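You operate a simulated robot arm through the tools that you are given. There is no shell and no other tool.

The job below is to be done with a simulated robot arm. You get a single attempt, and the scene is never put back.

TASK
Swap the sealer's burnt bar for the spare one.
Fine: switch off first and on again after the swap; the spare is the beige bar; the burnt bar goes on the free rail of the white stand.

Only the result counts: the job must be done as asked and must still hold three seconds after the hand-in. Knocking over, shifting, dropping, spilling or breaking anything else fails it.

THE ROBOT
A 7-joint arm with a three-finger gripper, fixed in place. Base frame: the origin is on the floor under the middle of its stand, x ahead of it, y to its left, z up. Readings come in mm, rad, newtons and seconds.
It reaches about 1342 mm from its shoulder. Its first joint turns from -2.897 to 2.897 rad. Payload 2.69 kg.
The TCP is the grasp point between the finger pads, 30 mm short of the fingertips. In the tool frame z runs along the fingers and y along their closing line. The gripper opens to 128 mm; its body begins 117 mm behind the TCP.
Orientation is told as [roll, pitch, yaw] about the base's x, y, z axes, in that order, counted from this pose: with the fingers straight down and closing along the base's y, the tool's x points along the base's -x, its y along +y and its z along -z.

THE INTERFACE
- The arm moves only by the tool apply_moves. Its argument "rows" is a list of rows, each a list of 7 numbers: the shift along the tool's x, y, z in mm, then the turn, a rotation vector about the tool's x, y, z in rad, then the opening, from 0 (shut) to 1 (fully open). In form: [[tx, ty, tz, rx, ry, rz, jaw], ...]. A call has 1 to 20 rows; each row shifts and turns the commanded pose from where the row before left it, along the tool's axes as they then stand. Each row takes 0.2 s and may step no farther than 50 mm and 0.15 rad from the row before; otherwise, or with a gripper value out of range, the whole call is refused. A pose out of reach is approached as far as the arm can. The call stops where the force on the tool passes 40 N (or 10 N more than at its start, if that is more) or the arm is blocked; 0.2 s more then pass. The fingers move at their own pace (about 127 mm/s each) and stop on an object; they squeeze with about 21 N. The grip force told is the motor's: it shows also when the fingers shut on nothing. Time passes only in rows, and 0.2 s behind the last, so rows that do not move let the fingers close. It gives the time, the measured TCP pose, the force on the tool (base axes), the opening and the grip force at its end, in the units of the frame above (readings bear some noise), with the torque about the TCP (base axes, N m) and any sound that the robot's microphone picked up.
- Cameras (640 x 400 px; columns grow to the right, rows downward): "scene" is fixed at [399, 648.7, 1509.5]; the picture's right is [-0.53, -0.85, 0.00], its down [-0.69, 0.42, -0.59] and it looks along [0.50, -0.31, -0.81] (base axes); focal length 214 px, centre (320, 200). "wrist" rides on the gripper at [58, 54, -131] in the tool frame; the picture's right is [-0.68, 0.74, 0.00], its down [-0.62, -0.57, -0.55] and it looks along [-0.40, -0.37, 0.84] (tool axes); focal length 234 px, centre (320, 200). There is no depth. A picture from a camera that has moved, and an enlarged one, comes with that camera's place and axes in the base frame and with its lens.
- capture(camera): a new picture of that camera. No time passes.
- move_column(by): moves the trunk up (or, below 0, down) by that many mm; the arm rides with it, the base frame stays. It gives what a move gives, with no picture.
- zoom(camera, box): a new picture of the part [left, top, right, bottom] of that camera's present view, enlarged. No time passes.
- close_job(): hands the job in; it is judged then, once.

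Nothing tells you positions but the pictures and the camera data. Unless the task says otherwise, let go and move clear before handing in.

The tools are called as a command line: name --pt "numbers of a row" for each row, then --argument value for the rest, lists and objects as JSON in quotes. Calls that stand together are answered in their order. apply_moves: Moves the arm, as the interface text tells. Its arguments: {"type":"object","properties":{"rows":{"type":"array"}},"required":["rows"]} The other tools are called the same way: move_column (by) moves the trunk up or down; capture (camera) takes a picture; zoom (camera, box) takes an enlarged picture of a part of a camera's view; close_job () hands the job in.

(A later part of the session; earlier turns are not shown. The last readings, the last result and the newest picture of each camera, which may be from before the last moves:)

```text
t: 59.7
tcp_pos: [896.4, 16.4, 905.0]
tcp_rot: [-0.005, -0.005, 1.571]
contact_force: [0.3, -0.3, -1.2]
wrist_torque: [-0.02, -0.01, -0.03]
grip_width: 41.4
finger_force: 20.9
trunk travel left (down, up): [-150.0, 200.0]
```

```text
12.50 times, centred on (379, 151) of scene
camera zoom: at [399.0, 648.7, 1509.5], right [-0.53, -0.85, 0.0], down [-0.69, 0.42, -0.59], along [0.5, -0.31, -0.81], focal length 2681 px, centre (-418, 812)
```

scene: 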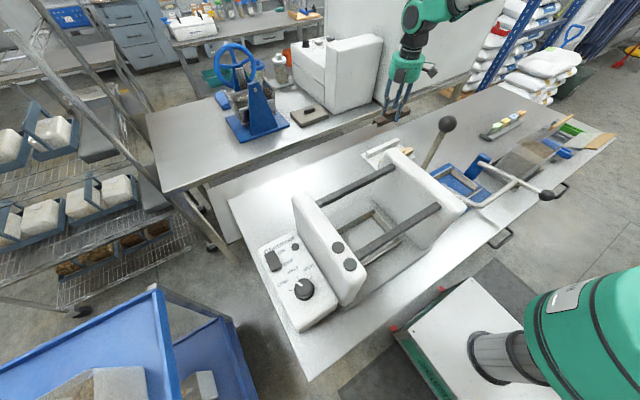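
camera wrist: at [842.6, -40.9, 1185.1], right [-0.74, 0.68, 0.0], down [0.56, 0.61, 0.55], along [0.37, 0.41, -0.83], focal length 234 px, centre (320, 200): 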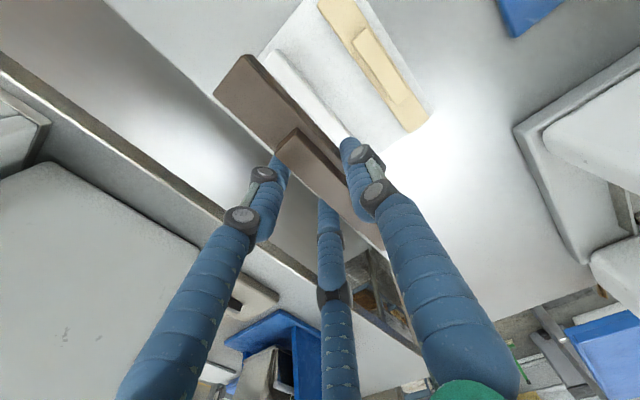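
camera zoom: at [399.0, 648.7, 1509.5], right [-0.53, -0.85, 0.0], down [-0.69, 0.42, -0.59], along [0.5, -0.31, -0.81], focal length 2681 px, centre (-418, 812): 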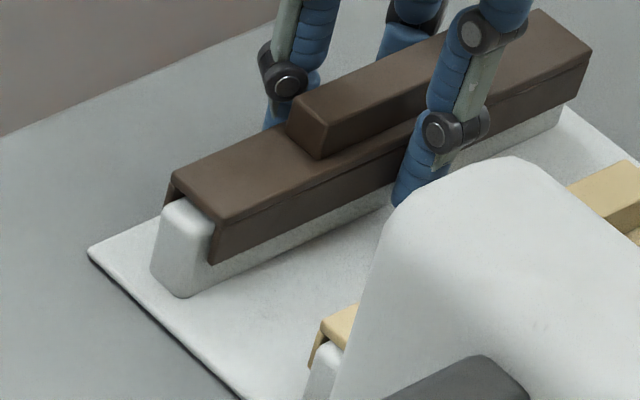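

apply_moves --pt "0 0 1 0 0 0 0" --pt "0 0 1 0 0 0 0" --pt "0 0 1 0 0 0 0" --pt "0 0 1 0 0 0 0" --pt "0 0 0 0 0 0 0"

```text
t: 60.9
tcp_pos: [897.4, 16.4, 899.7]
tcp_rot: [-0.003, -0.005, 1.572]
contact_force: [-0.1, -0.5, -0.8]
wrist_torque: [-0.01, 0.01, -0.01]
grip_width: 41.5
finger_force: 21.1
trunk travel left (down, up): [-150.0, 200.0]
```

apply_moves --pt "0 0 1 0 0 0 0" --pt "0 0 1 0 0 0 0" --pt "0 0 0 0 0 0 0"

zoom --camera "scene" --box '[355, 135, 403, 167]'

```text
t: 61.7
tcp_pos: [896.9, 17.9, 901.3]
tcp_rot: [-0.006, -0.004, 1.571]
contact_force: [-2.3, -0.8, 10.6]
wrist_torque: [-0.03, 0.19, 0.04]
grip_width: 41.2
finger_force: 21.2
trunk travel left (down, up): [-150.0, 200.0]
```

```text
12.50 times, centred on (379, 151) of scene
camera zoom: at [399.0, 648.7, 1509.5], right [-0.53, -0.85, 0.0], down [-0.69, 0.42, -0.59], along [0.5, -0.31, -0.81], focal length 2681 px, centre (-418, 812)
```

zoom: 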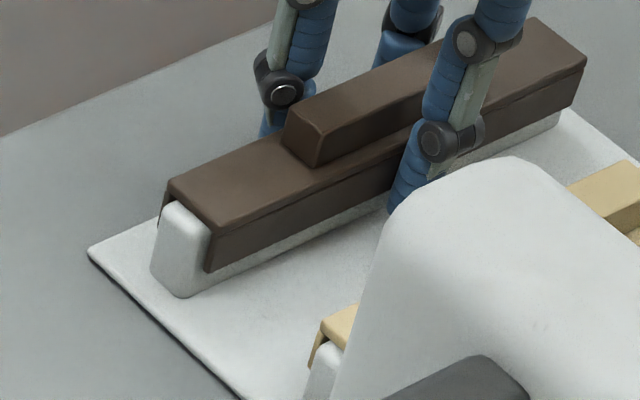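

The bar is resting on the rail. I'll open the fingers gently and look.

apply_moves --pt "0 0 0 0 0 0 0.36" --pt "0 0 0 0 0 0 0.42" --pt "0 0 0 0 0 0 0.48" --pt "0 0 0 0 0 0 0.48"

zoom --camera "scene" --box '[355, 135, 403, 167]'

zoom --camera "wrist" --box '[190, 30, 400, 260]'

```text
t: 62.7
tcp_pos: [898.3, 16.7, 899.3]
tcp_rot: [-0.004, -0.006, 1.57]
contact_force: [1.3, 0.5, 0.0]
wrist_torque: [0.0, -0.04, -0.01]
grip_width: 61.5
finger_force: 0.1
trunk travel left (down, up): [-150.0, 200.0]
```

```text
12.50 times, centred on (379, 151) of scene
camera zoom: at [399.0, 648.7, 1509.5], right [-0.53, -0.85, 0.0], down [-0.69, 0.42, -0.59], along [0.5, -0.31, -0.81], focal length 2681 px, centre (-418, 812)
```

zoom: 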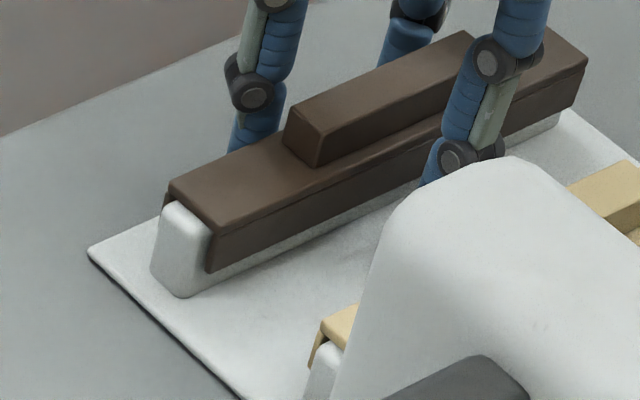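

```text
1.74 times, centred on (295, 145) of wrist
camera zoom: at [843.0, -43.1, 1028.5], right [-0.74, 0.68, 0.0], down [0.56, 0.61, 0.55], along [0.37, 0.41, -0.83], focal length 407 px, centre (364, 296)
```

zoom: 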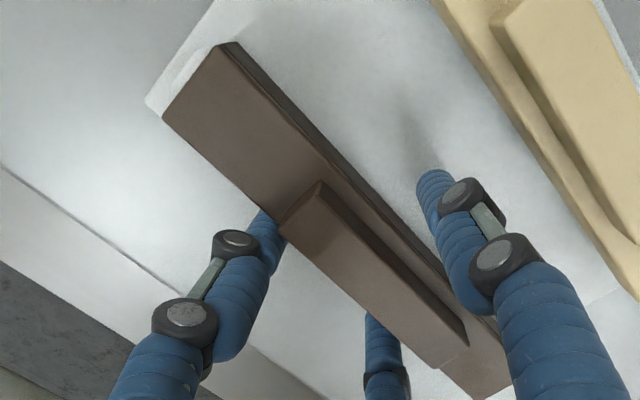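

The burnt bar sits level on the free rail. I'll rise straight up and move above the beige bar.

apply_moves --pt "0 0 -10 0 0 0 0.5" --pt "0 0 -20 0 0 0 0.55" --pt "0 0 -30 0 0 0 0.6" --pt "0 0 -40 0 0 0 0.6" --pt "0 20 0 0 0 0 0.6" --pt "0 20 0 0 0 0 0.6" --pt "0 20 0 0 0 0 0.6" --pt "0 20.5 0 0 0 0 0.6" --pt "0 0 0 0 0 0 0.6" --pt "0 0 0 0 0 0 0.6"

capture --camera "wrist"

zoom --camera "wrist" --box '[190, 30, 430, 260]'

zoom --camera "scene" --box '[345, 110, 441, 170]'

```text
t: 64.9
tcp_pos: [815.0, 15.7, 997.5]
tcp_rot: [-0.004, -0.006, 1.57]
contact_force: [0.6, 0.6, 0.1]
wrist_torque: [0.01, 0.05, 0.02]
grip_width: 76.8
finger_force: 0.1
trunk travel left (down, up): [-150.0, 200.0]
```

```text
taken
camera wrist: at [760.2, -44.3, 1127.8], right [-0.74, 0.68, 0.0], down [0.56, 0.61, 0.55], along [0.37, 0.41, -0.83], focal length 234 px, centre (320, 200)
```

wrist: 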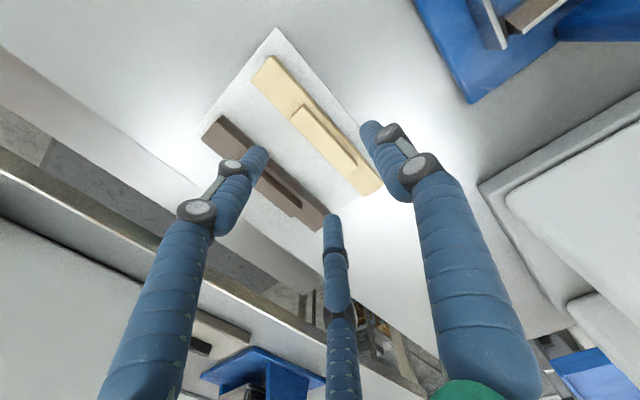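

```text
1.74 times, centred on (310, 145) of wrist
camera zoom: at [760.2, -44.3, 1127.8], right [-0.74, 0.68, 0.0], down [0.56, 0.61, 0.55], along [0.37, 0.41, -0.83], focal length 407 px, centre (337, 296)
```

zoom: 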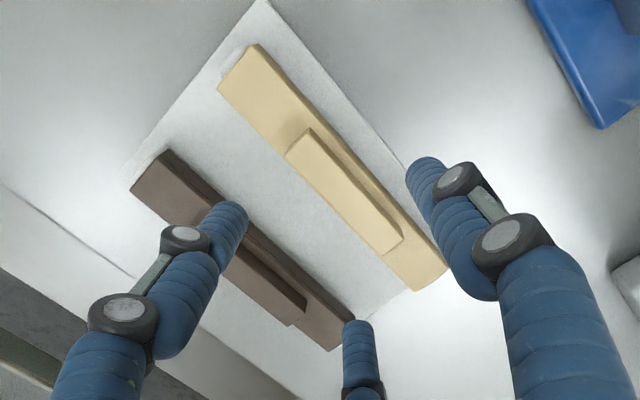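

```text
6.67 times, centred on (393, 140) of scene
camera zoom: at [399.0, 648.7, 1509.5], right [-0.53, -0.85, 0.0], down [-0.69, 0.42, -0.59], along [0.5, -0.31, -0.81], focal length 1430 px, centre (-167, 600)
```

zoom: 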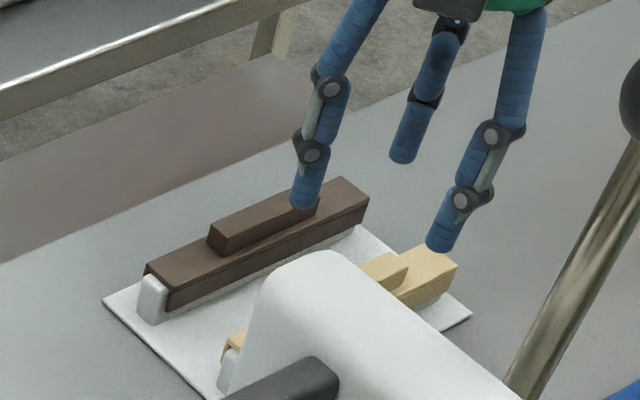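

Both bars show clearly: the burnt one is seated on its rail, and the beige bar's centre is at about (808, 17). I'll fine-adjust and go down around the beige bar.

apply_moves --pt "-1.3 -1 20 0 0 0 0.6" --pt "0 0 20 0 0 0 0.6" --pt "0 0 20 0 0 0 0.6" --pt "0 0 0 0 0 0 0.6" --pt "0 0 0 0 0 0 0.6"

zoom --camera "wrist" --box '[190, 30, 430, 260]'

zoom --camera "scene" --box '[345, 110, 441, 170]'

```text
t: 66.1
tcp_pos: [818.1, 18.2, 939.1]
tcp_rot: [-0.003, -0.004, 1.571]
contact_force: [0.7, 0.1, 0.1]
wrist_torque: [-0.06, -0.01, -0.03]
grip_width: 77.0
finger_force: 0.1
trunk travel left (down, up): [-150.0, 200.0]
```

```text
1.74 times, centred on (310, 145) of wrist
camera zoom: at [763.6, -42.3, 1068.2], right [-0.74, 0.68, 0.0], down [0.56, 0.61, 0.55], along [0.37, 0.41, -0.83], focal length 407 px, centre (337, 296)
```

zoom: 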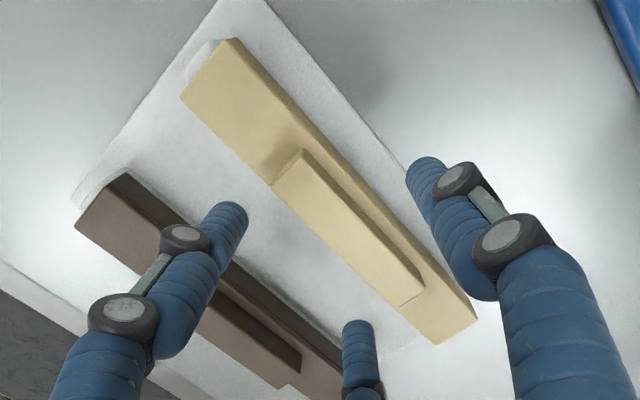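

```text
6.67 times, centred on (393, 140) of scene
camera zoom: at [399.0, 648.7, 1509.5], right [-0.53, -0.85, 0.0], down [-0.69, 0.42, -0.59], along [0.5, -0.31, -0.81], focal length 1430 px, centre (-167, 600)
```

zoom: 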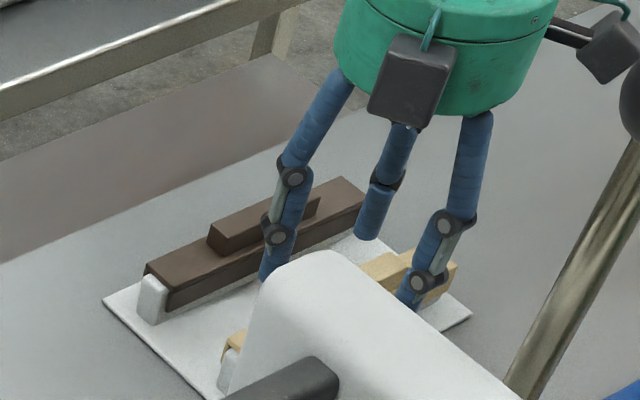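

apply_moves --pt "0 1.6 0 0 0 0 0.6" --pt "0 0 11 0 0 0 0.6" --pt "0 0 11 0 0 0 0.6" --pt "0 0 10 0 0 0 0.6" --pt "0 0 0 0 0 0 0.6" --pt "0 0 0 0 0 0 0.6" --pt "0 0 0 0 0 0 0.6"

zoom --camera "wrist" --box '[190, 30, 430, 260]'

zoom --camera "scene" --box '[345, 110, 441, 170]'

```text
t: 67.7
tcp_pos: [815.4, 19.3, 905.9]
tcp_rot: [-0.004, -0.005, 1.57]
contact_force: [-0.1, -0.2, 0.6]
wrist_torque: [0.03, 0.01, -0.01]
grip_width: 76.8
finger_force: 0.1
trunk travel left (down, up): [-150.0, 200.0]
```

```text
1.74 times, centred on (310, 145) of wrist
camera zoom: at [761.5, -42.0, 1036.5], right [-0.74, 0.68, 0.0], down [0.56, 0.61, 0.55], along [0.37, 0.41, -0.83], focal length 407 px, centre (337, 296)
```

zoom: 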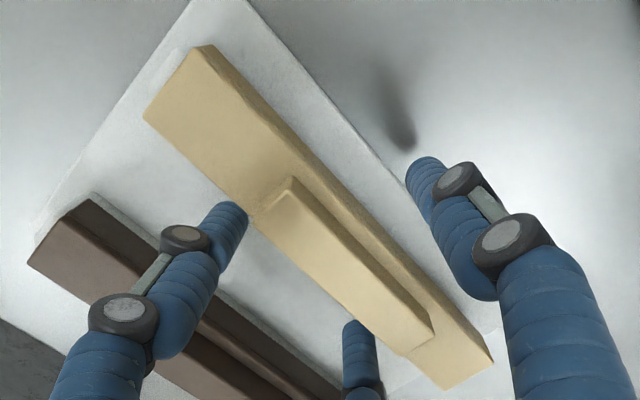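

```text
6.67 times, centred on (393, 140) of scene
camera zoom: at [399.0, 648.7, 1509.5], right [-0.53, -0.85, 0.0], down [-0.69, 0.42, -0.59], along [0.5, -0.31, -0.81], focal length 1430 px, centre (-167, 600)
```

zoom: 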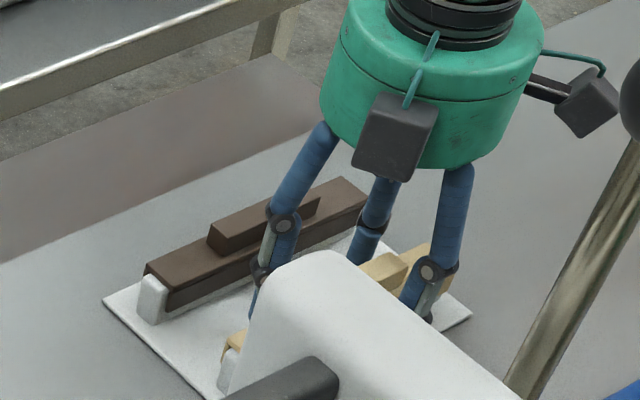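

apply_moves --pt "0 0 2 0 0 0 0.5" --pt "0 0 0 0 0 0 0.42" --pt "0 0 0 0 0 0 0.38" --pt "0 0 0 0 0 0 0.36" --pt "0 0 0 0 0 0 0.36"

zoom --camera "wrist" --box '[190, 30, 430, 260]'

```text
t: 68.9
tcp_pos: [816.4, 19.0, 905.1]
tcp_rot: [-0.007, -0.005, 1.569]
contact_force: [1.1, 0.4, -0.3]
wrist_torque: [0.01, -0.04, 0.0]
grip_width: 46.6
finger_force: 0.3
trunk travel left (down, up): [-150.0, 200.0]
```

```text
1.74 times, centred on (310, 145) of wrist
camera zoom: at [761.5, -42.1, 1034.8], right [-0.74, 0.68, 0.0], down [0.56, 0.61, 0.55], along [0.37, 0.41, -0.83], focal length 407 px, centre (337, 296)
```

zoom: 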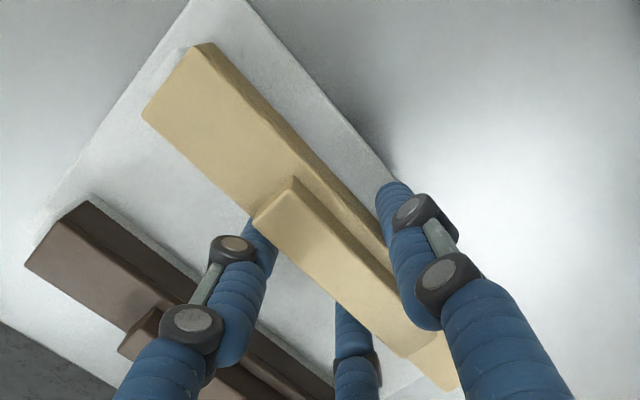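

apply_moves --pt "0 0 0 0 0 0 0.32" --pt "0 0 0 0 0 0 0.28" --pt "0 0 0 0 0 0 0.2" --pt "0 0 0 0 0 0 0.0" --pt "0 0 0 0 0 0 0.0"

zoom --camera "wrist" --box '[190, 30, 400, 260]'

```text
t: 70.1
tcp_pos: [815.7, 18.7, 905.5]
tcp_rot: [-0.005, -0.004, 1.57]
contact_force: [9.4, 1.4, 0.6]
wrist_torque: [0.0, -0.14, -0.04]
grip_width: 42.0
finger_force: 20.2
trunk travel left (down, up): [-150.0, 200.0]
```

```text
1.74 times, centred on (295, 145) of wrist
camera zoom: at [762.0, -42.1, 1034.8], right [-0.74, 0.68, 0.0], down [0.56, 0.61, 0.55], along [0.38, 0.41, -0.83], focal length 407 px, centre (364, 296)
```

zoom: 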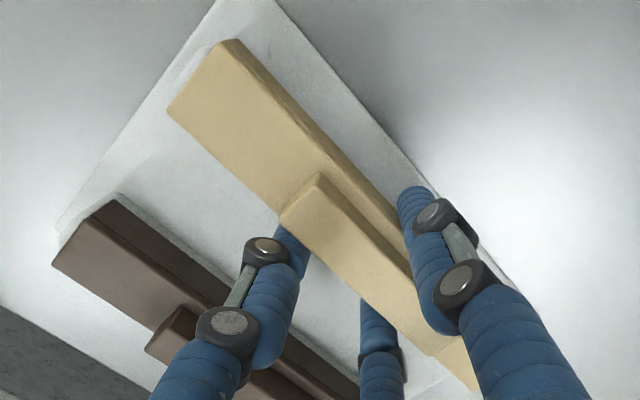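

apply_moves --pt "0 -0.6 0 0 0 0 0.0" --pt "0 0 0 0 0 0 0.0" --pt "0 0 0 0 0 0 0.0"

```text
t: 70.9
tcp_pos: [816.7, 18.1, 904.7]
tcp_rot: [-0.005, -0.007, 1.57]
contact_force: [6.9, 3.8, 4.1]
wrist_torque: [0.06, -0.02, -0.11]
grip_width: 41.7
finger_force: 21.2
trunk travel left (down, up): [-150.0, 200.0]
```

apply_moves --pt "0 -0.3 -2 0 0 0 0" --pt "0 0 -3 0 0 0 0" --pt "0 0 -3 0 0 0 0" --pt "0 0 -4 0 0 0 0" --pt "0 0 -4 0 0 0 0" --pt "0 0 0 0 0 0 0"

zoom --camera "scene" --box '[345, 110, 441, 170]'

```text
t: 72.3
tcp_pos: [816.8, 18.3, 920.1]
tcp_rot: [-0.004, -0.003, 1.571]
contact_force: [1.0, 0.4, -0.9]
wrist_torque: [0.0, 0.0, 0.01]
grip_width: 41.7
finger_force: 20.5
trunk travel left (down, up): [-150.0, 200.0]
```

```text
6.67 times, centred on (393, 140) of scene
camera zoom: at [399.0, 648.7, 1509.5], right [-0.53, -0.85, 0.0], down [-0.69, 0.42, -0.59], along [0.5, -0.31, -0.81], focal length 1430 px, centre (-167, 600)
```

zoom: 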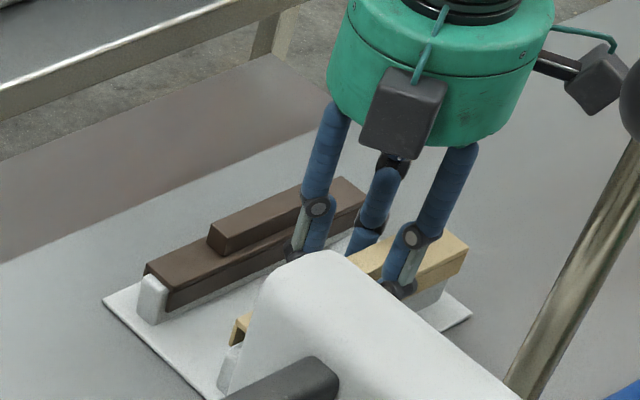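

The beige bar is off its rail and the stand hasn't moved. I'll lift it high.

apply_moves --pt "0 0 -20 0 0 0 0" --pt "0 0 -40 0 0 0 0" --pt "0 0 -44 0 0 0 0" --pt "0 0 -44 0 0 0 0" --pt "0 0 -44 0 0 0 0" --pt "0 0 -44 0 0 0 0" --pt "0 0 -44 0 0 0 0" --pt "0 0 -44 0 0 0 0" --pt "0 0 -44 0 0 0 0" --pt "0 0 -44 0 0 0 0" --pt "0 0 0 0 0 0 0" --pt "0 0 0 0 0 0 0"

zoom --camera "wrist" --box '[190, 30, 400, 260]'

zoom --camera "wrist" --box '[195, 35, 275, 115]'

zoom --camera "scene" --box '[345, 110, 441, 170]'

```text
t: 74.9
tcp_pos: [813.3, 14.2, 1335.5]
tcp_rot: [-0.005, -0.007, 1.571]
contact_force: [-0.7, 0.6, -0.7]
wrist_torque: [0.0, 0.03, 0.03]
grip_width: 41.8
finger_force: 20.4
trunk travel left (down, up): [-150.0, 200.0]
```

```text
1.74 times, centred on (295, 145) of wrist
camera zoom: at [760.1, -46.5, 1464.4], right [-0.74, 0.68, 0.0], down [0.56, 0.61, 0.55], along [0.37, 0.41, -0.83], focal length 407 px, centre (364, 296)
```

zoom: 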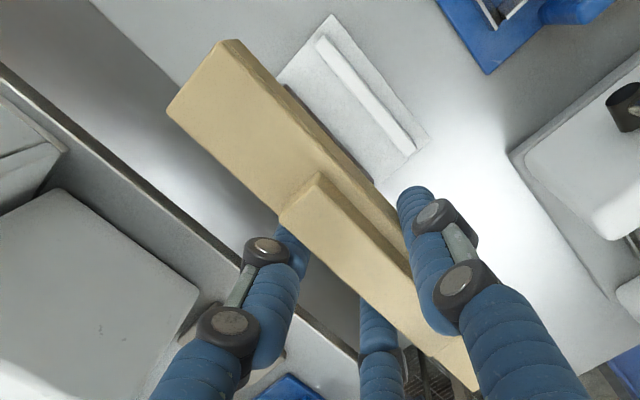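

```text
5.00 times, centred on (235, 75) of wrist
camera zoom: at [760.1, -46.5, 1464.4], right [-0.74, 0.68, 0.0], down [0.56, 0.61, 0.55], along [0.37, 0.41, -0.83], focal length 1171 px, centre (745, 825)
```

zoom: 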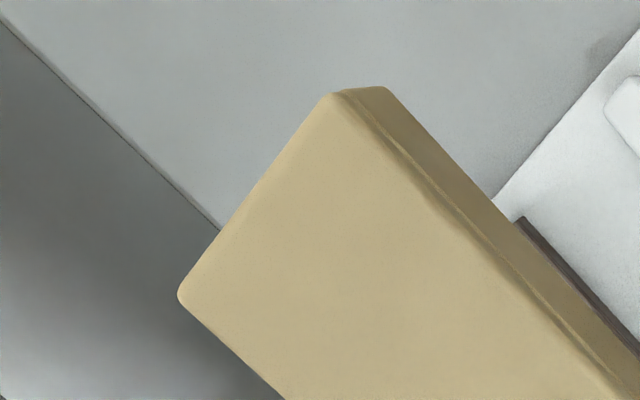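

```text
6.67 times, centred on (393, 140) of scene
camera zoom: at [399.0, 648.7, 1509.5], right [-0.53, -0.85, 0.0], down [-0.69, 0.42, -0.59], along [0.5, -0.31, -0.81], focal length 1430 px, centre (-167, 600)
```

zoom: 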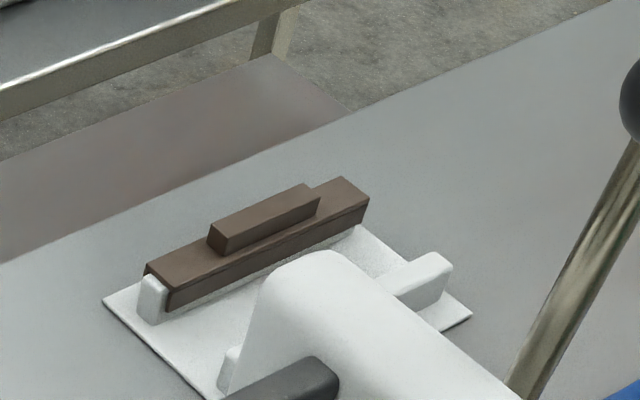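

The beige bar is held at almost the same offset as the brown one was. I'll carry it over to the sealer's front rail at safe height.

apply_moves --pt "-36.5 30.6 0 0 0 0 0" --pt "-36.5 30.6 0 0 0 0 0" --pt "-36.5 30.6 0 0 0 0 0" --pt "-36.5 30.6 0 0 0 0 0" --pt "-36.5 30.6 0 0 0 0 0" --pt "-36.5 30.6 0 0 0 0 0" --pt "-36.5 30.6 0 0 0 0 0" --pt "-36.5 30.6 0 0 0 0 0" --pt "-36.5 30.6 0 0 0 0 0" --pt "-36.5 30.6 0 0 0 0 0" --pt "0 0 0 0 0 0 0" --pt "0 0 0 0 0 0 0" --pt "0 0 0 0 0 0 0" --pt "0 0 0 0 0 0 0"

capture --camera "wrist"

capture --camera "scene"

```text
t: 77.9
tcp_pos: [511.1, 380.0, 1334.3]
tcp_rot: [-0.006, -0.004, 1.571]
contact_force: [-0.3, -0.3, -0.5]
wrist_torque: [0.01, -0.01, -0.03]
grip_width: 41.8
finger_force: 20.8
trunk travel left (down, up): [-150.0, 200.0]
```

```text
taken
camera wrist: at [456.7, 320.4, 1462.4], right [-0.74, 0.68, 0.0], down [0.56, 0.61, 0.55], along [0.37, 0.41, -0.83], focal length 234 px, centre (320, 200)
```

wrist: 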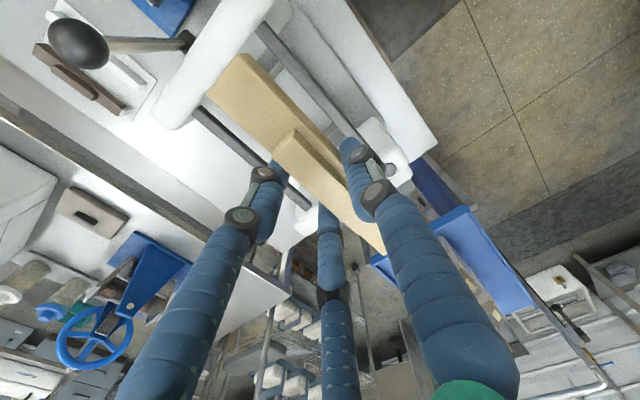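

```text
taken
```

scene: 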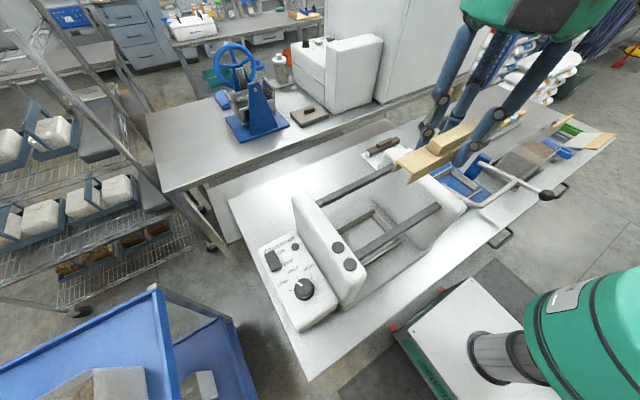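

apply_moves --pt "1.4 2.9 30 0 0 0 0" --pt "0 0 40 0 0 0 0" --pt "0 0 40 0 0 0 0" --pt "0 0 40 0 0 0 0" --pt "0 0 30 0 0 0 0" --pt "0 0 0 0 0 0 0" --pt "0 0 0 0 0 0 0" --pt "0 0 0 0 0 0 0" --pt "0 0 0 0 0 0 0"

zoom --camera "wrist" --box '[190, 30, 400, 260]'

zoom --camera "scene" --box '[340, 170, 452, 240]'

```text
t: 79.9
tcp_pos: [505.8, 379.8, 1153.8]
tcp_rot: [-0.002, -0.004, 1.571]
contact_force: [-0.3, -0.5, -0.8]
wrist_torque: [0.0, 0.02, 0.02]
grip_width: 41.7
finger_force: 21.1
trunk travel left (down, up): [-150.0, 200.0]
```

```text
1.74 times, centred on (295, 145) of wrist
camera zoom: at [451.4, 319.9, 1284.0], right [-0.74, 0.68, 0.0], down [0.56, 0.61, 0.55], along [0.37, 0.41, -0.83], focal length 407 px, centre (364, 296)
```

zoom: 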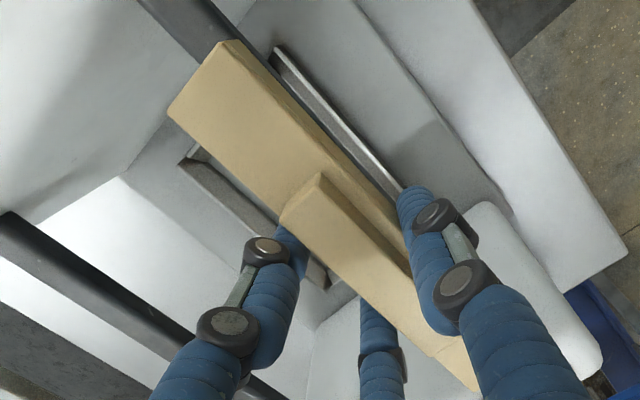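

```text
5.71 times, centred on (396, 205) of scene
camera zoom: at [399.0, 648.7, 1509.5], right [-0.53, -0.85, 0.0], down [-0.69, 0.42, -0.59], along [0.5, -0.31, -0.81], focal length 1226 px, centre (-114, 171)
```

zoom: 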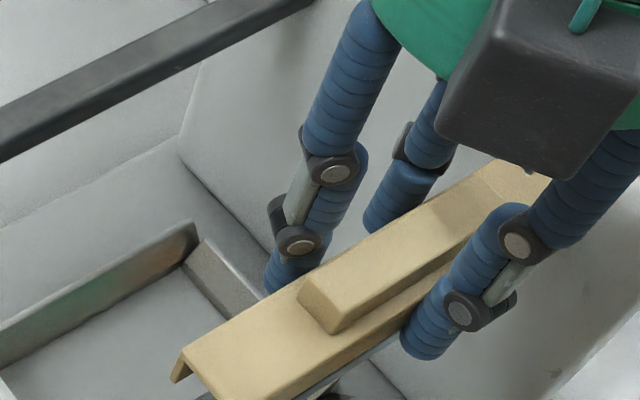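

apply_moves --pt "0 0 0 0 0 0 0" --pt "0 0 0 0 0 0 0" --pt "0 0 0 0 0 0 0" --pt "0 0 0 0 0 0 0"

zoom --camera "wrist" --box '[195, 35, 275, 115]'

zoom --camera "scene" --box '[350, 210, 430, 260]'

```text
t: 80.9
tcp_pos: [504.6, 379.8, 1154.1]
tcp_rot: [-0.004, -0.006, 1.572]
contact_force: [-0.3, 0.9, -0.5]
wrist_torque: [-0.01, -0.01, 0.0]
grip_width: 41.8
finger_force: 21.2
trunk travel left (down, up): [-150.0, 200.0]
```

```text
5.00 times, centred on (235, 75) of wrist
camera zoom: at [451.3, 319.8, 1284.1], right [-0.74, 0.68, 0.0], down [0.56, 0.61, 0.55], along [0.37, 0.41, -0.83], focal length 1171 px, centre (745, 825)
```

zoom: 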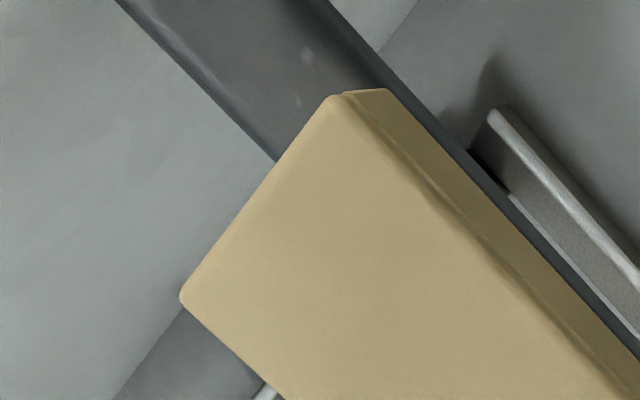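

```text
8.00 times, centred on (390, 235) of scene
camera zoom: at [399.0, 648.7, 1509.5], right [-0.53, -0.85, 0.0], down [-0.69, 0.42, -0.59], along [0.5, -0.31, -0.81], focal length 1716 px, centre (-240, -80)
```

zoom: 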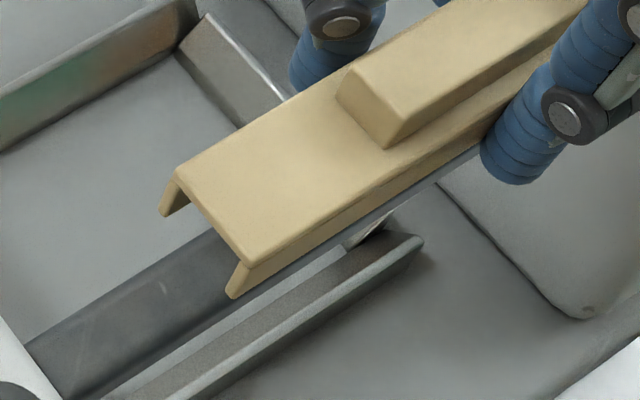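

apply_moves --pt "1.5 -2.7 5 0 0 0 0" --pt "0 0 10 0 0 0 0" --pt "0 0 10 0 0 0 0" --pt "0 0 0 0 0 0 0" --pt "0 0 0 0 0 0 0" --pt "0 0 0 0 0 0 0" --pt "0 0 0 0 0 0 0" --pt "0 0 0 0 0 0 0"

zoom --camera "wrist" --box '[195, 35, 275, 115]'

zoom --camera "scene" --box '[350, 210, 430, 260]'

```text
t: 82.7
tcp_pos: [509.8, 380.7, 1128.2]
tcp_rot: [-0.004, -0.005, 1.571]
contact_force: [0.2, 0.1, -0.6]
wrist_torque: [0.02, -0.02, 0.01]
grip_width: 41.8
finger_force: 21.1
trunk travel left (down, up): [-150.0, 200.0]
```

```text
5.00 times, centred on (235, 75) of wrist
camera zoom: at [454.9, 320.1, 1257.7], right [-0.74, 0.68, 0.0], down [0.56, 0.61, 0.55], along [0.37, 0.41, -0.83], focal length 1171 px, centre (745, 825)
```

zoom: 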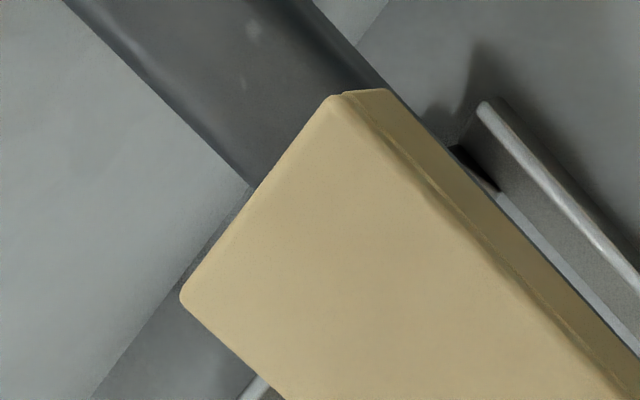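

```text
8.00 times, centred on (390, 235) of scene
camera zoom: at [399.0, 648.7, 1509.5], right [-0.53, -0.85, 0.0], down [-0.69, 0.42, -0.59], along [0.5, -0.31, -0.81], focal length 1716 px, centre (-240, -80)
```

zoom: 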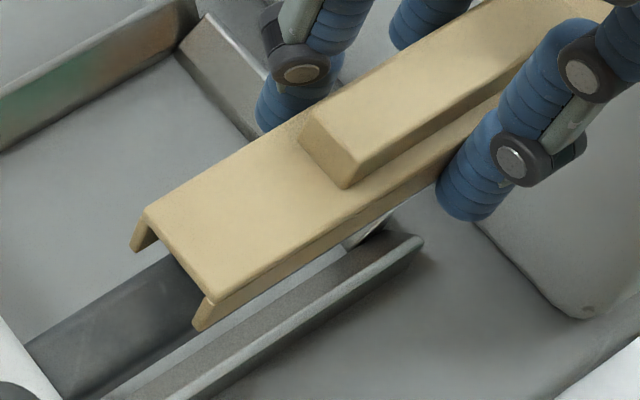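

apply_moves --pt "1.5 1.0 0 0 0 0 0" --pt "0 0 0 0 0 0 0" --pt "0 0 0 0 0 0 0" --pt "0 0 0 0 0 0 0" --pt "0 0 0 0 0 0 0"

zoom --camera "wrist" --box '[195, 35, 275, 115]'

zoom --camera "scene" --box '[362, 228, 402, 253]'

```text
t: 83.9
tcp_pos: [507.9, 378.3, 1127.3]
tcp_rot: [-0.004, -0.007, 1.572]
contact_force: [-0.6, 0.7, -0.6]
wrist_torque: [-0.01, 0.02, 0.01]
grip_width: 41.6
finger_force: 20.7
trunk travel left (down, up): [-150.0, 200.0]
```

```text
5.00 times, centred on (235, 75) of wrist
camera zoom: at [454.1, 318.0, 1257.8], right [-0.74, 0.68, 0.0], down [0.56, 0.61, 0.55], along [0.37, 0.41, -0.83], focal length 1171 px, centre (745, 825)
```

zoom: 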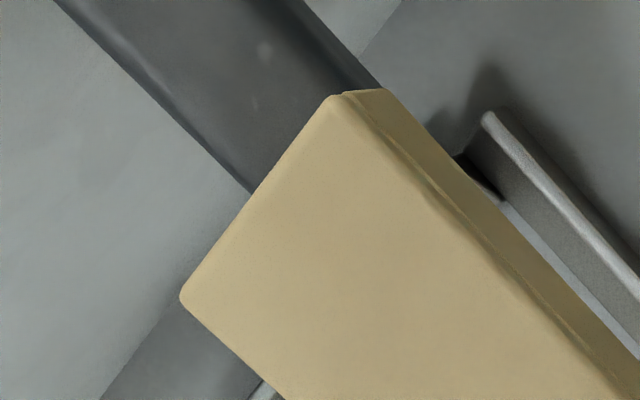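

```text
16.00 times, centred on (382, 240) of scene
camera zoom: at [399.0, 648.7, 1509.5], right [-0.53, -0.85, 0.0], down [-0.69, 0.42, -0.59], along [0.5, -0.31, -0.81], focal length 3432 px, centre (-672, -448)
```

zoom: 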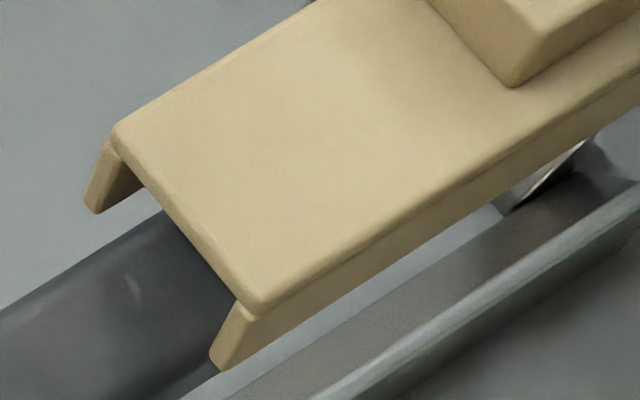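

The bar is centred over the front rail within about half a millimetre. I'll lower slowly, reading the forces.

apply_moves --pt "0 0 2 0 0 0 0" --pt "0 0 2 0 0 0 0" --pt "0 0 1.5 0 0 0 0" --pt "0 0 0 0 0 0 0" --pt "0 0 0 0 0 0 0"

zoom --camera "wrist" --box '[195, 35, 275, 115]'

```text
t: 85.1
tcp_pos: [508.3, 378.1, 1122.8]
tcp_rot: [-0.006, -0.004, 1.571]
contact_force: [0.0, -0.6, -0.2]
wrist_torque: [0.02, -0.01, 0.01]
grip_width: 41.5
finger_force: 20.9
trunk travel left (down, up): [-150.0, 200.0]
```

```text
5.00 times, centred on (235, 75) of wrist
camera zoom: at [454.4, 317.8, 1251.7], right [-0.74, 0.68, 0.0], down [0.56, 0.61, 0.55], along [0.37, 0.41, -0.83], focal length 1171 px, centre (745, 825)
```

zoom: 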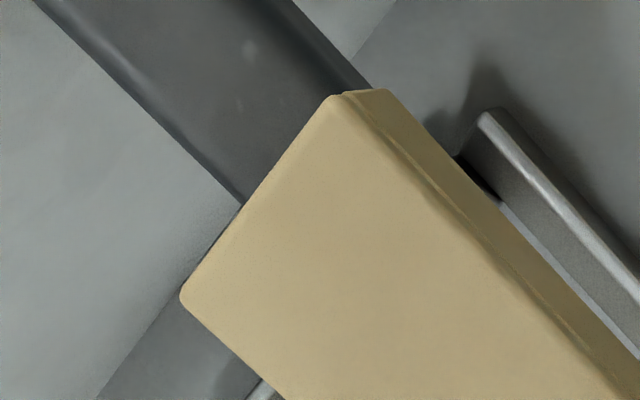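

apply_moves --pt "0 0.3 1 0 0 0 0" --pt "0 0 1 0 0 0 0" --pt "0 0 0 0 0 0 0"

```text
t: 85.9
tcp_pos: [507.6, 377.4, 1120.3]
tcp_rot: [-0.006, -0.004, 1.571]
contact_force: [-1.3, 0.6, 0.3]
wrist_torque: [0.02, 0.02, -0.05]
grip_width: 41.5
finger_force: 20.2
trunk travel left (down, up): [-150.0, 200.0]
```

apply_moves --pt "0 0 1 0 0 0 0" --pt "0 0 1 0 0 0 0" --pt "0 0 0 0 0 0 0"

zoom --camera "scene" --box '[362, 232, 402, 257]'

```text
t: 86.7
tcp_pos: [507.7, 377.3, 1119.3]
tcp_rot: [-0.004, -0.005, 1.569]
contact_force: [-0.3, -0.4, -0.8]
wrist_torque: [-0.03, 0.0, -0.01]
grip_width: 41.9
finger_force: 20.9
trunk travel left (down, up): [-150.0, 200.0]
```

```text
16.00 times, centred on (382, 244) of scene
camera zoom: at [399.0, 648.7, 1509.5], right [-0.53, -0.85, 0.0], down [-0.69, 0.42, -0.59], along [0.5, -0.31, -0.81], focal length 3432 px, centre (-672, -512)
```

zoom: 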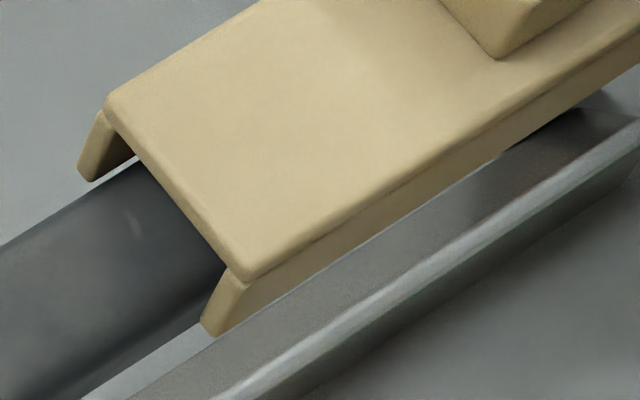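

apply_moves --pt "0 0 1 0 0 0 0" --pt "0 0 1 0 0 0 0" --pt "0 0 1 0 0 0 0" --pt "0 0 0 0 0 0 0"

zoom --camera "scene" --box '[362, 232, 402, 257]'

zoom --camera "wrist" --box '[195, 35, 275, 115]'

```text
t: 87.7
tcp_pos: [508.6, 378.4, 1114.9]
tcp_rot: [-0.005, -0.002, 1.572]
contact_force: [0.5, 0.3, 0.2]
wrist_torque: [0.0, -0.01, -0.03]
grip_width: 41.7
finger_force: 20.8
trunk travel left (down, up): [-150.0, 200.0]
```

```text
16.00 times, centred on (382, 244) of scene
camera zoom: at [399.0, 648.7, 1509.5], right [-0.53, -0.85, 0.0], down [-0.69, 0.42, -0.59], along [0.5, -0.31, -0.81], focal length 3432 px, centre (-672, -512)
```

zoom: 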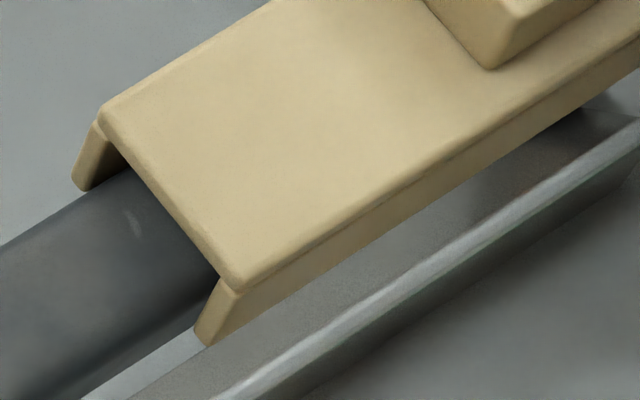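

```text
5.00 times, centred on (235, 75) of wrist
camera zoom: at [453.8, 317.3, 1244.9], right [-0.74, 0.68, 0.0], down [0.56, 0.61, 0.55], along [0.37, 0.41, -0.83], focal length 1171 px, centre (745, 825)
```

zoom: 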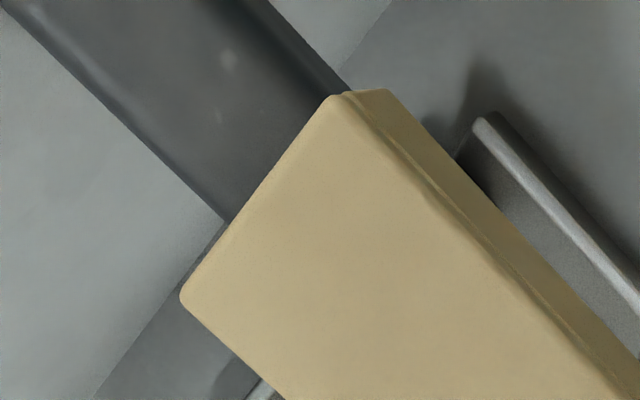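

apply_moves --pt "0 0 1 0 0 0 0" --pt "0 0 1 0 0 0 0" --pt "0 0 1 0 0 0 0" --pt "0 0 0 0 0 0 0"

```text
t: 88.7
tcp_pos: [507.5, 377.9, 1112.7]
tcp_rot: [-0.003, -0.004, 1.571]
contact_force: [0.2, 0.8, 0.4]
wrist_torque: [-0.02, 0.02, -0.03]
grip_width: 41.8
finger_force: 21.1
trunk travel left (down, up): [-150.0, 200.0]
```

apply_moves --pt "0 0 1 0 0 0 0" --pt "0 0 1 0 0 0 0" --pt "0 0 1 0 0 0 0" --pt "0 0 0 0 0 0 0"

zoom --camera "scene" --box '[362, 232, 402, 257]'

```text
t: 89.7
tcp_pos: [509.5, 378.7, 1108.3]
tcp_rot: [-0.003, -0.003, 1.572]
contact_force: [0.4, -0.1, -0.4]
wrist_torque: [0.04, 0.01, -0.02]
grip_width: 41.5
finger_force: 20.9
trunk travel left (down, up): [-150.0, 200.0]
```

```text
16.00 times, centred on (382, 244) of scene
camera zoom: at [399.0, 648.7, 1509.5], right [-0.53, -0.85, 0.0], down [-0.69, 0.42, -0.59], along [0.5, -0.31, -0.81], focal length 3432 px, centre (-672, -512)
```

zoom: 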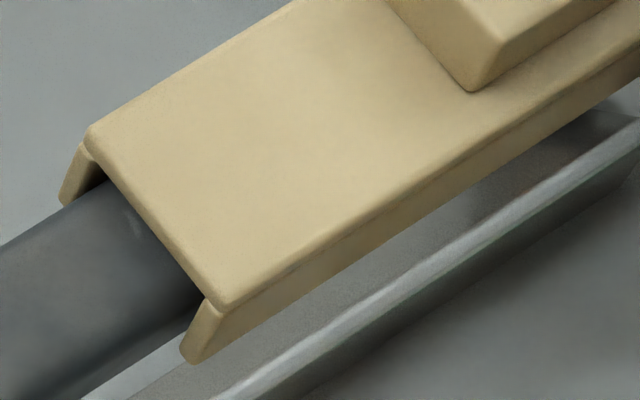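

apply_moves --pt "0 0 1 0 0 0 0" --pt "0 0 1 0 0 0 0" --pt "0 0 0 0 0 0 0"

```text
t: 90.5
tcp_pos: [507.7, 378.7, 1105.8]
tcp_rot: [-0.007, -0.006, 1.571]
contact_force: [0.6, -0.3, 0.0]
wrist_torque: [-0.05, -0.03, -0.07]
grip_width: 41.5
finger_force: 20.8
trunk travel left (down, up): [-150.0, 200.0]
```

apply_moves --pt "0 0 1 0 0 0 0" --pt "0 0 1 0 0 0 0" --pt "0 0 0 0 0 0 0"

```text
t: 91.3
tcp_pos: [508.3, 378.2, 1104.9]
tcp_rot: [-0.005, -0.005, 1.571]
contact_force: [-0.6, -0.1, 1.3]
wrist_torque: [0.01, 0.05, 0.03]
grip_width: 41.7
finger_force: 20.8
trunk travel left (down, up): [-150.0, 200.0]
```

apply_moves --pt "0 0 1 0 0 0 0" --pt "0 0 1 0 0 0 0" --pt "0 0 0 0 0 0 0"

zoom --camera "scene" --box '[350, 215, 430, 265]'

zoom --camera "wrist" --box '[190, 30, 400, 260]'

```text
t: 92.1
tcp_pos: [507.9, 378.9, 1104.8]
tcp_rot: [-0.008, -0.007, 1.57]
contact_force: [-2.2, -0.3, 22.8]
wrist_torque: [-0.25, 0.3, -0.01]
grip_width: 41.6
finger_force: 20.9
trunk travel left (down, up): [-150.0, 200.0]
```

```text
8.00 times, centred on (390, 240) of scene
camera zoom: at [399.0, 648.7, 1509.5], right [-0.53, -0.85, 0.0], down [-0.69, 0.42, -0.59], along [0.5, -0.31, -0.81], focal length 1716 px, centre (-240, -120)
```

zoom: 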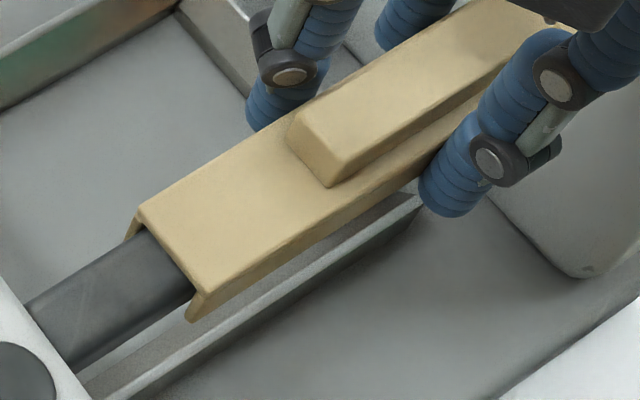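

```text
1.74 times, centred on (295, 145) of wrist
camera zoom: at [453.6, 317.1, 1234.3], right [-0.74, 0.68, 0.0], down [0.56, 0.61, 0.56], along [0.38, 0.41, -0.83], focal length 407 px, centre (364, 296)
```

zoom: 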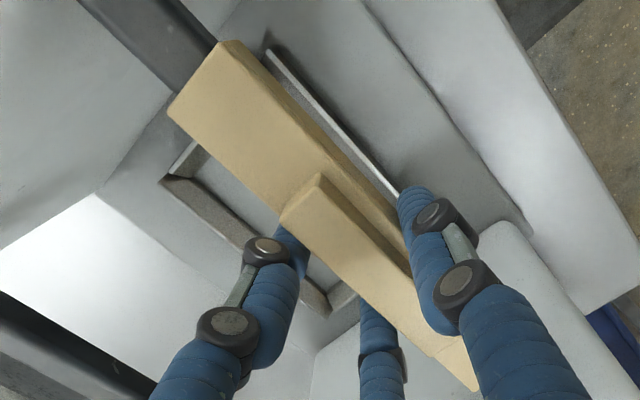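

The beige bar is fully seated: contact came exactly at the predicted height. I'll relax the downward push and open the fingers.

apply_moves --pt "0 0 -1.5 0 0 0 0" --pt "0 0 0 0 0 0 0.34" --pt "0 0 0 0 0 0 0.38" --pt "0 0 0 0 0 0 0.44" --pt "0 0 0 0 0 0 0.5" --pt "0 0 0 0 0 0 0.5"

zoom --camera "scene" --box '[350, 200, 446, 260]'

zoom --camera "wrist" --box '[190, 30, 430, 260]'

```text
t: 93.5
tcp_pos: [507.3, 377.4, 1103.7]
tcp_rot: [-0.003, -0.006, 1.571]
contact_force: [-0.1, 0.6, -0.4]
wrist_torque: [0.02, 0.03, 0.02]
grip_width: 63.9
finger_force: 0.2
trunk travel left (down, up): [-150.0, 200.0]
```

```text
6.67 times, centred on (398, 230) of scene
camera zoom: at [399.0, 648.7, 1509.5], right [-0.53, -0.85, 0.0], down [-0.69, 0.42, -0.59], along [0.5, -0.31, -0.81], focal length 1430 px, centre (-200, 0)
```

zoom: 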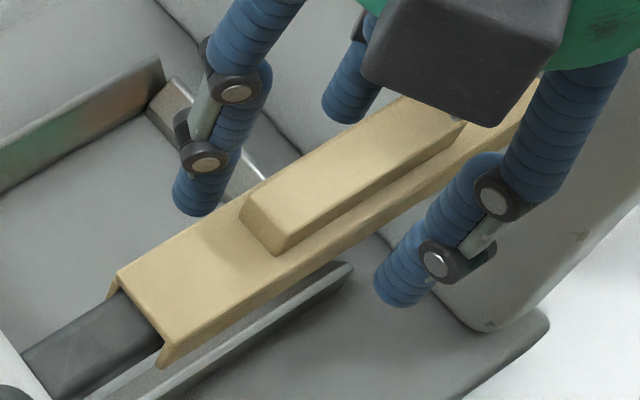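

```text
1.74 times, centred on (310, 145) of wrist
camera zoom: at [454.0, 317.4, 1234.1], right [-0.74, 0.68, 0.0], down [0.56, 0.61, 0.55], along [0.37, 0.41, -0.83], focal length 407 px, centre (337, 296)
```

zoom: 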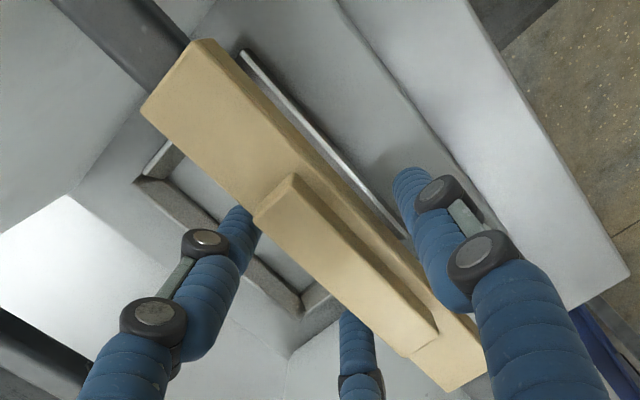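

The spare bar is seated and free. I'll rise straight up clear of it.

apply_moves --pt "0 0 -8 0 0 0 0.52" --pt "0 0 -15 0 0 0 0.55" --pt "0 0 -25 0 0 0 0.55" --pt "0 0 -35 0 0 0 0.55" --pt "0 0 -40 0 0 0 0.55" --pt "0 0 -40 0 0 0 0.3" --pt "0 0 0 0 0 0 0.0" --pt "0 0 0 0 0 0 0.0" --pt "0 0 0 0 0 0 0.0"

capture --camera "scene"

zoom --camera "scene" --box '[340, 195, 452, 265]'

```text
t: 95.5
tcp_pos: [508.1, 375.6, 1268.0]
tcp_rot: [-0.003, -0.006, 1.57]
contact_force: [-0.1, -0.1, -0.2]
wrist_torque: [0.04, -0.01, -0.02]
grip_width: 2.3
finger_force: 21.1
trunk travel left (down, up): [-150.0, 200.0]
```

```text
taken
```

scene: 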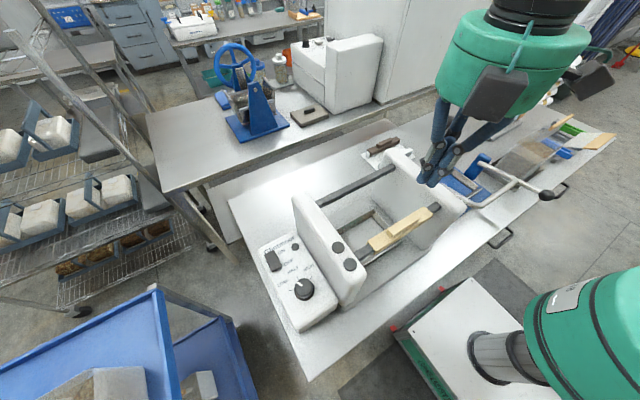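

```text
5.71 times, centred on (396, 230) of scene
camera zoom: at [399.0, 648.7, 1509.5], right [-0.53, -0.85, 0.0], down [-0.69, 0.42, -0.59], along [0.5, -0.31, -0.81], focal length 1226 px, centre (-114, 29)
```

zoom: 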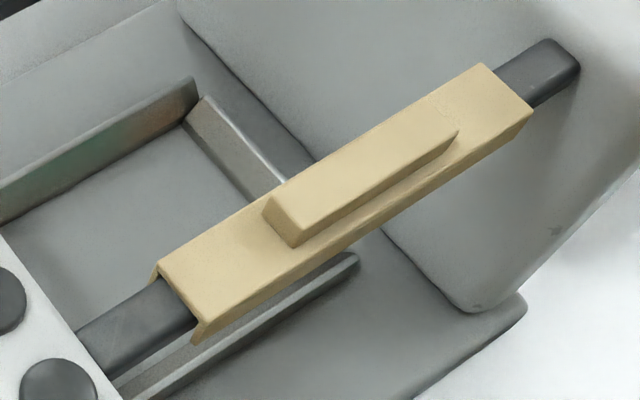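

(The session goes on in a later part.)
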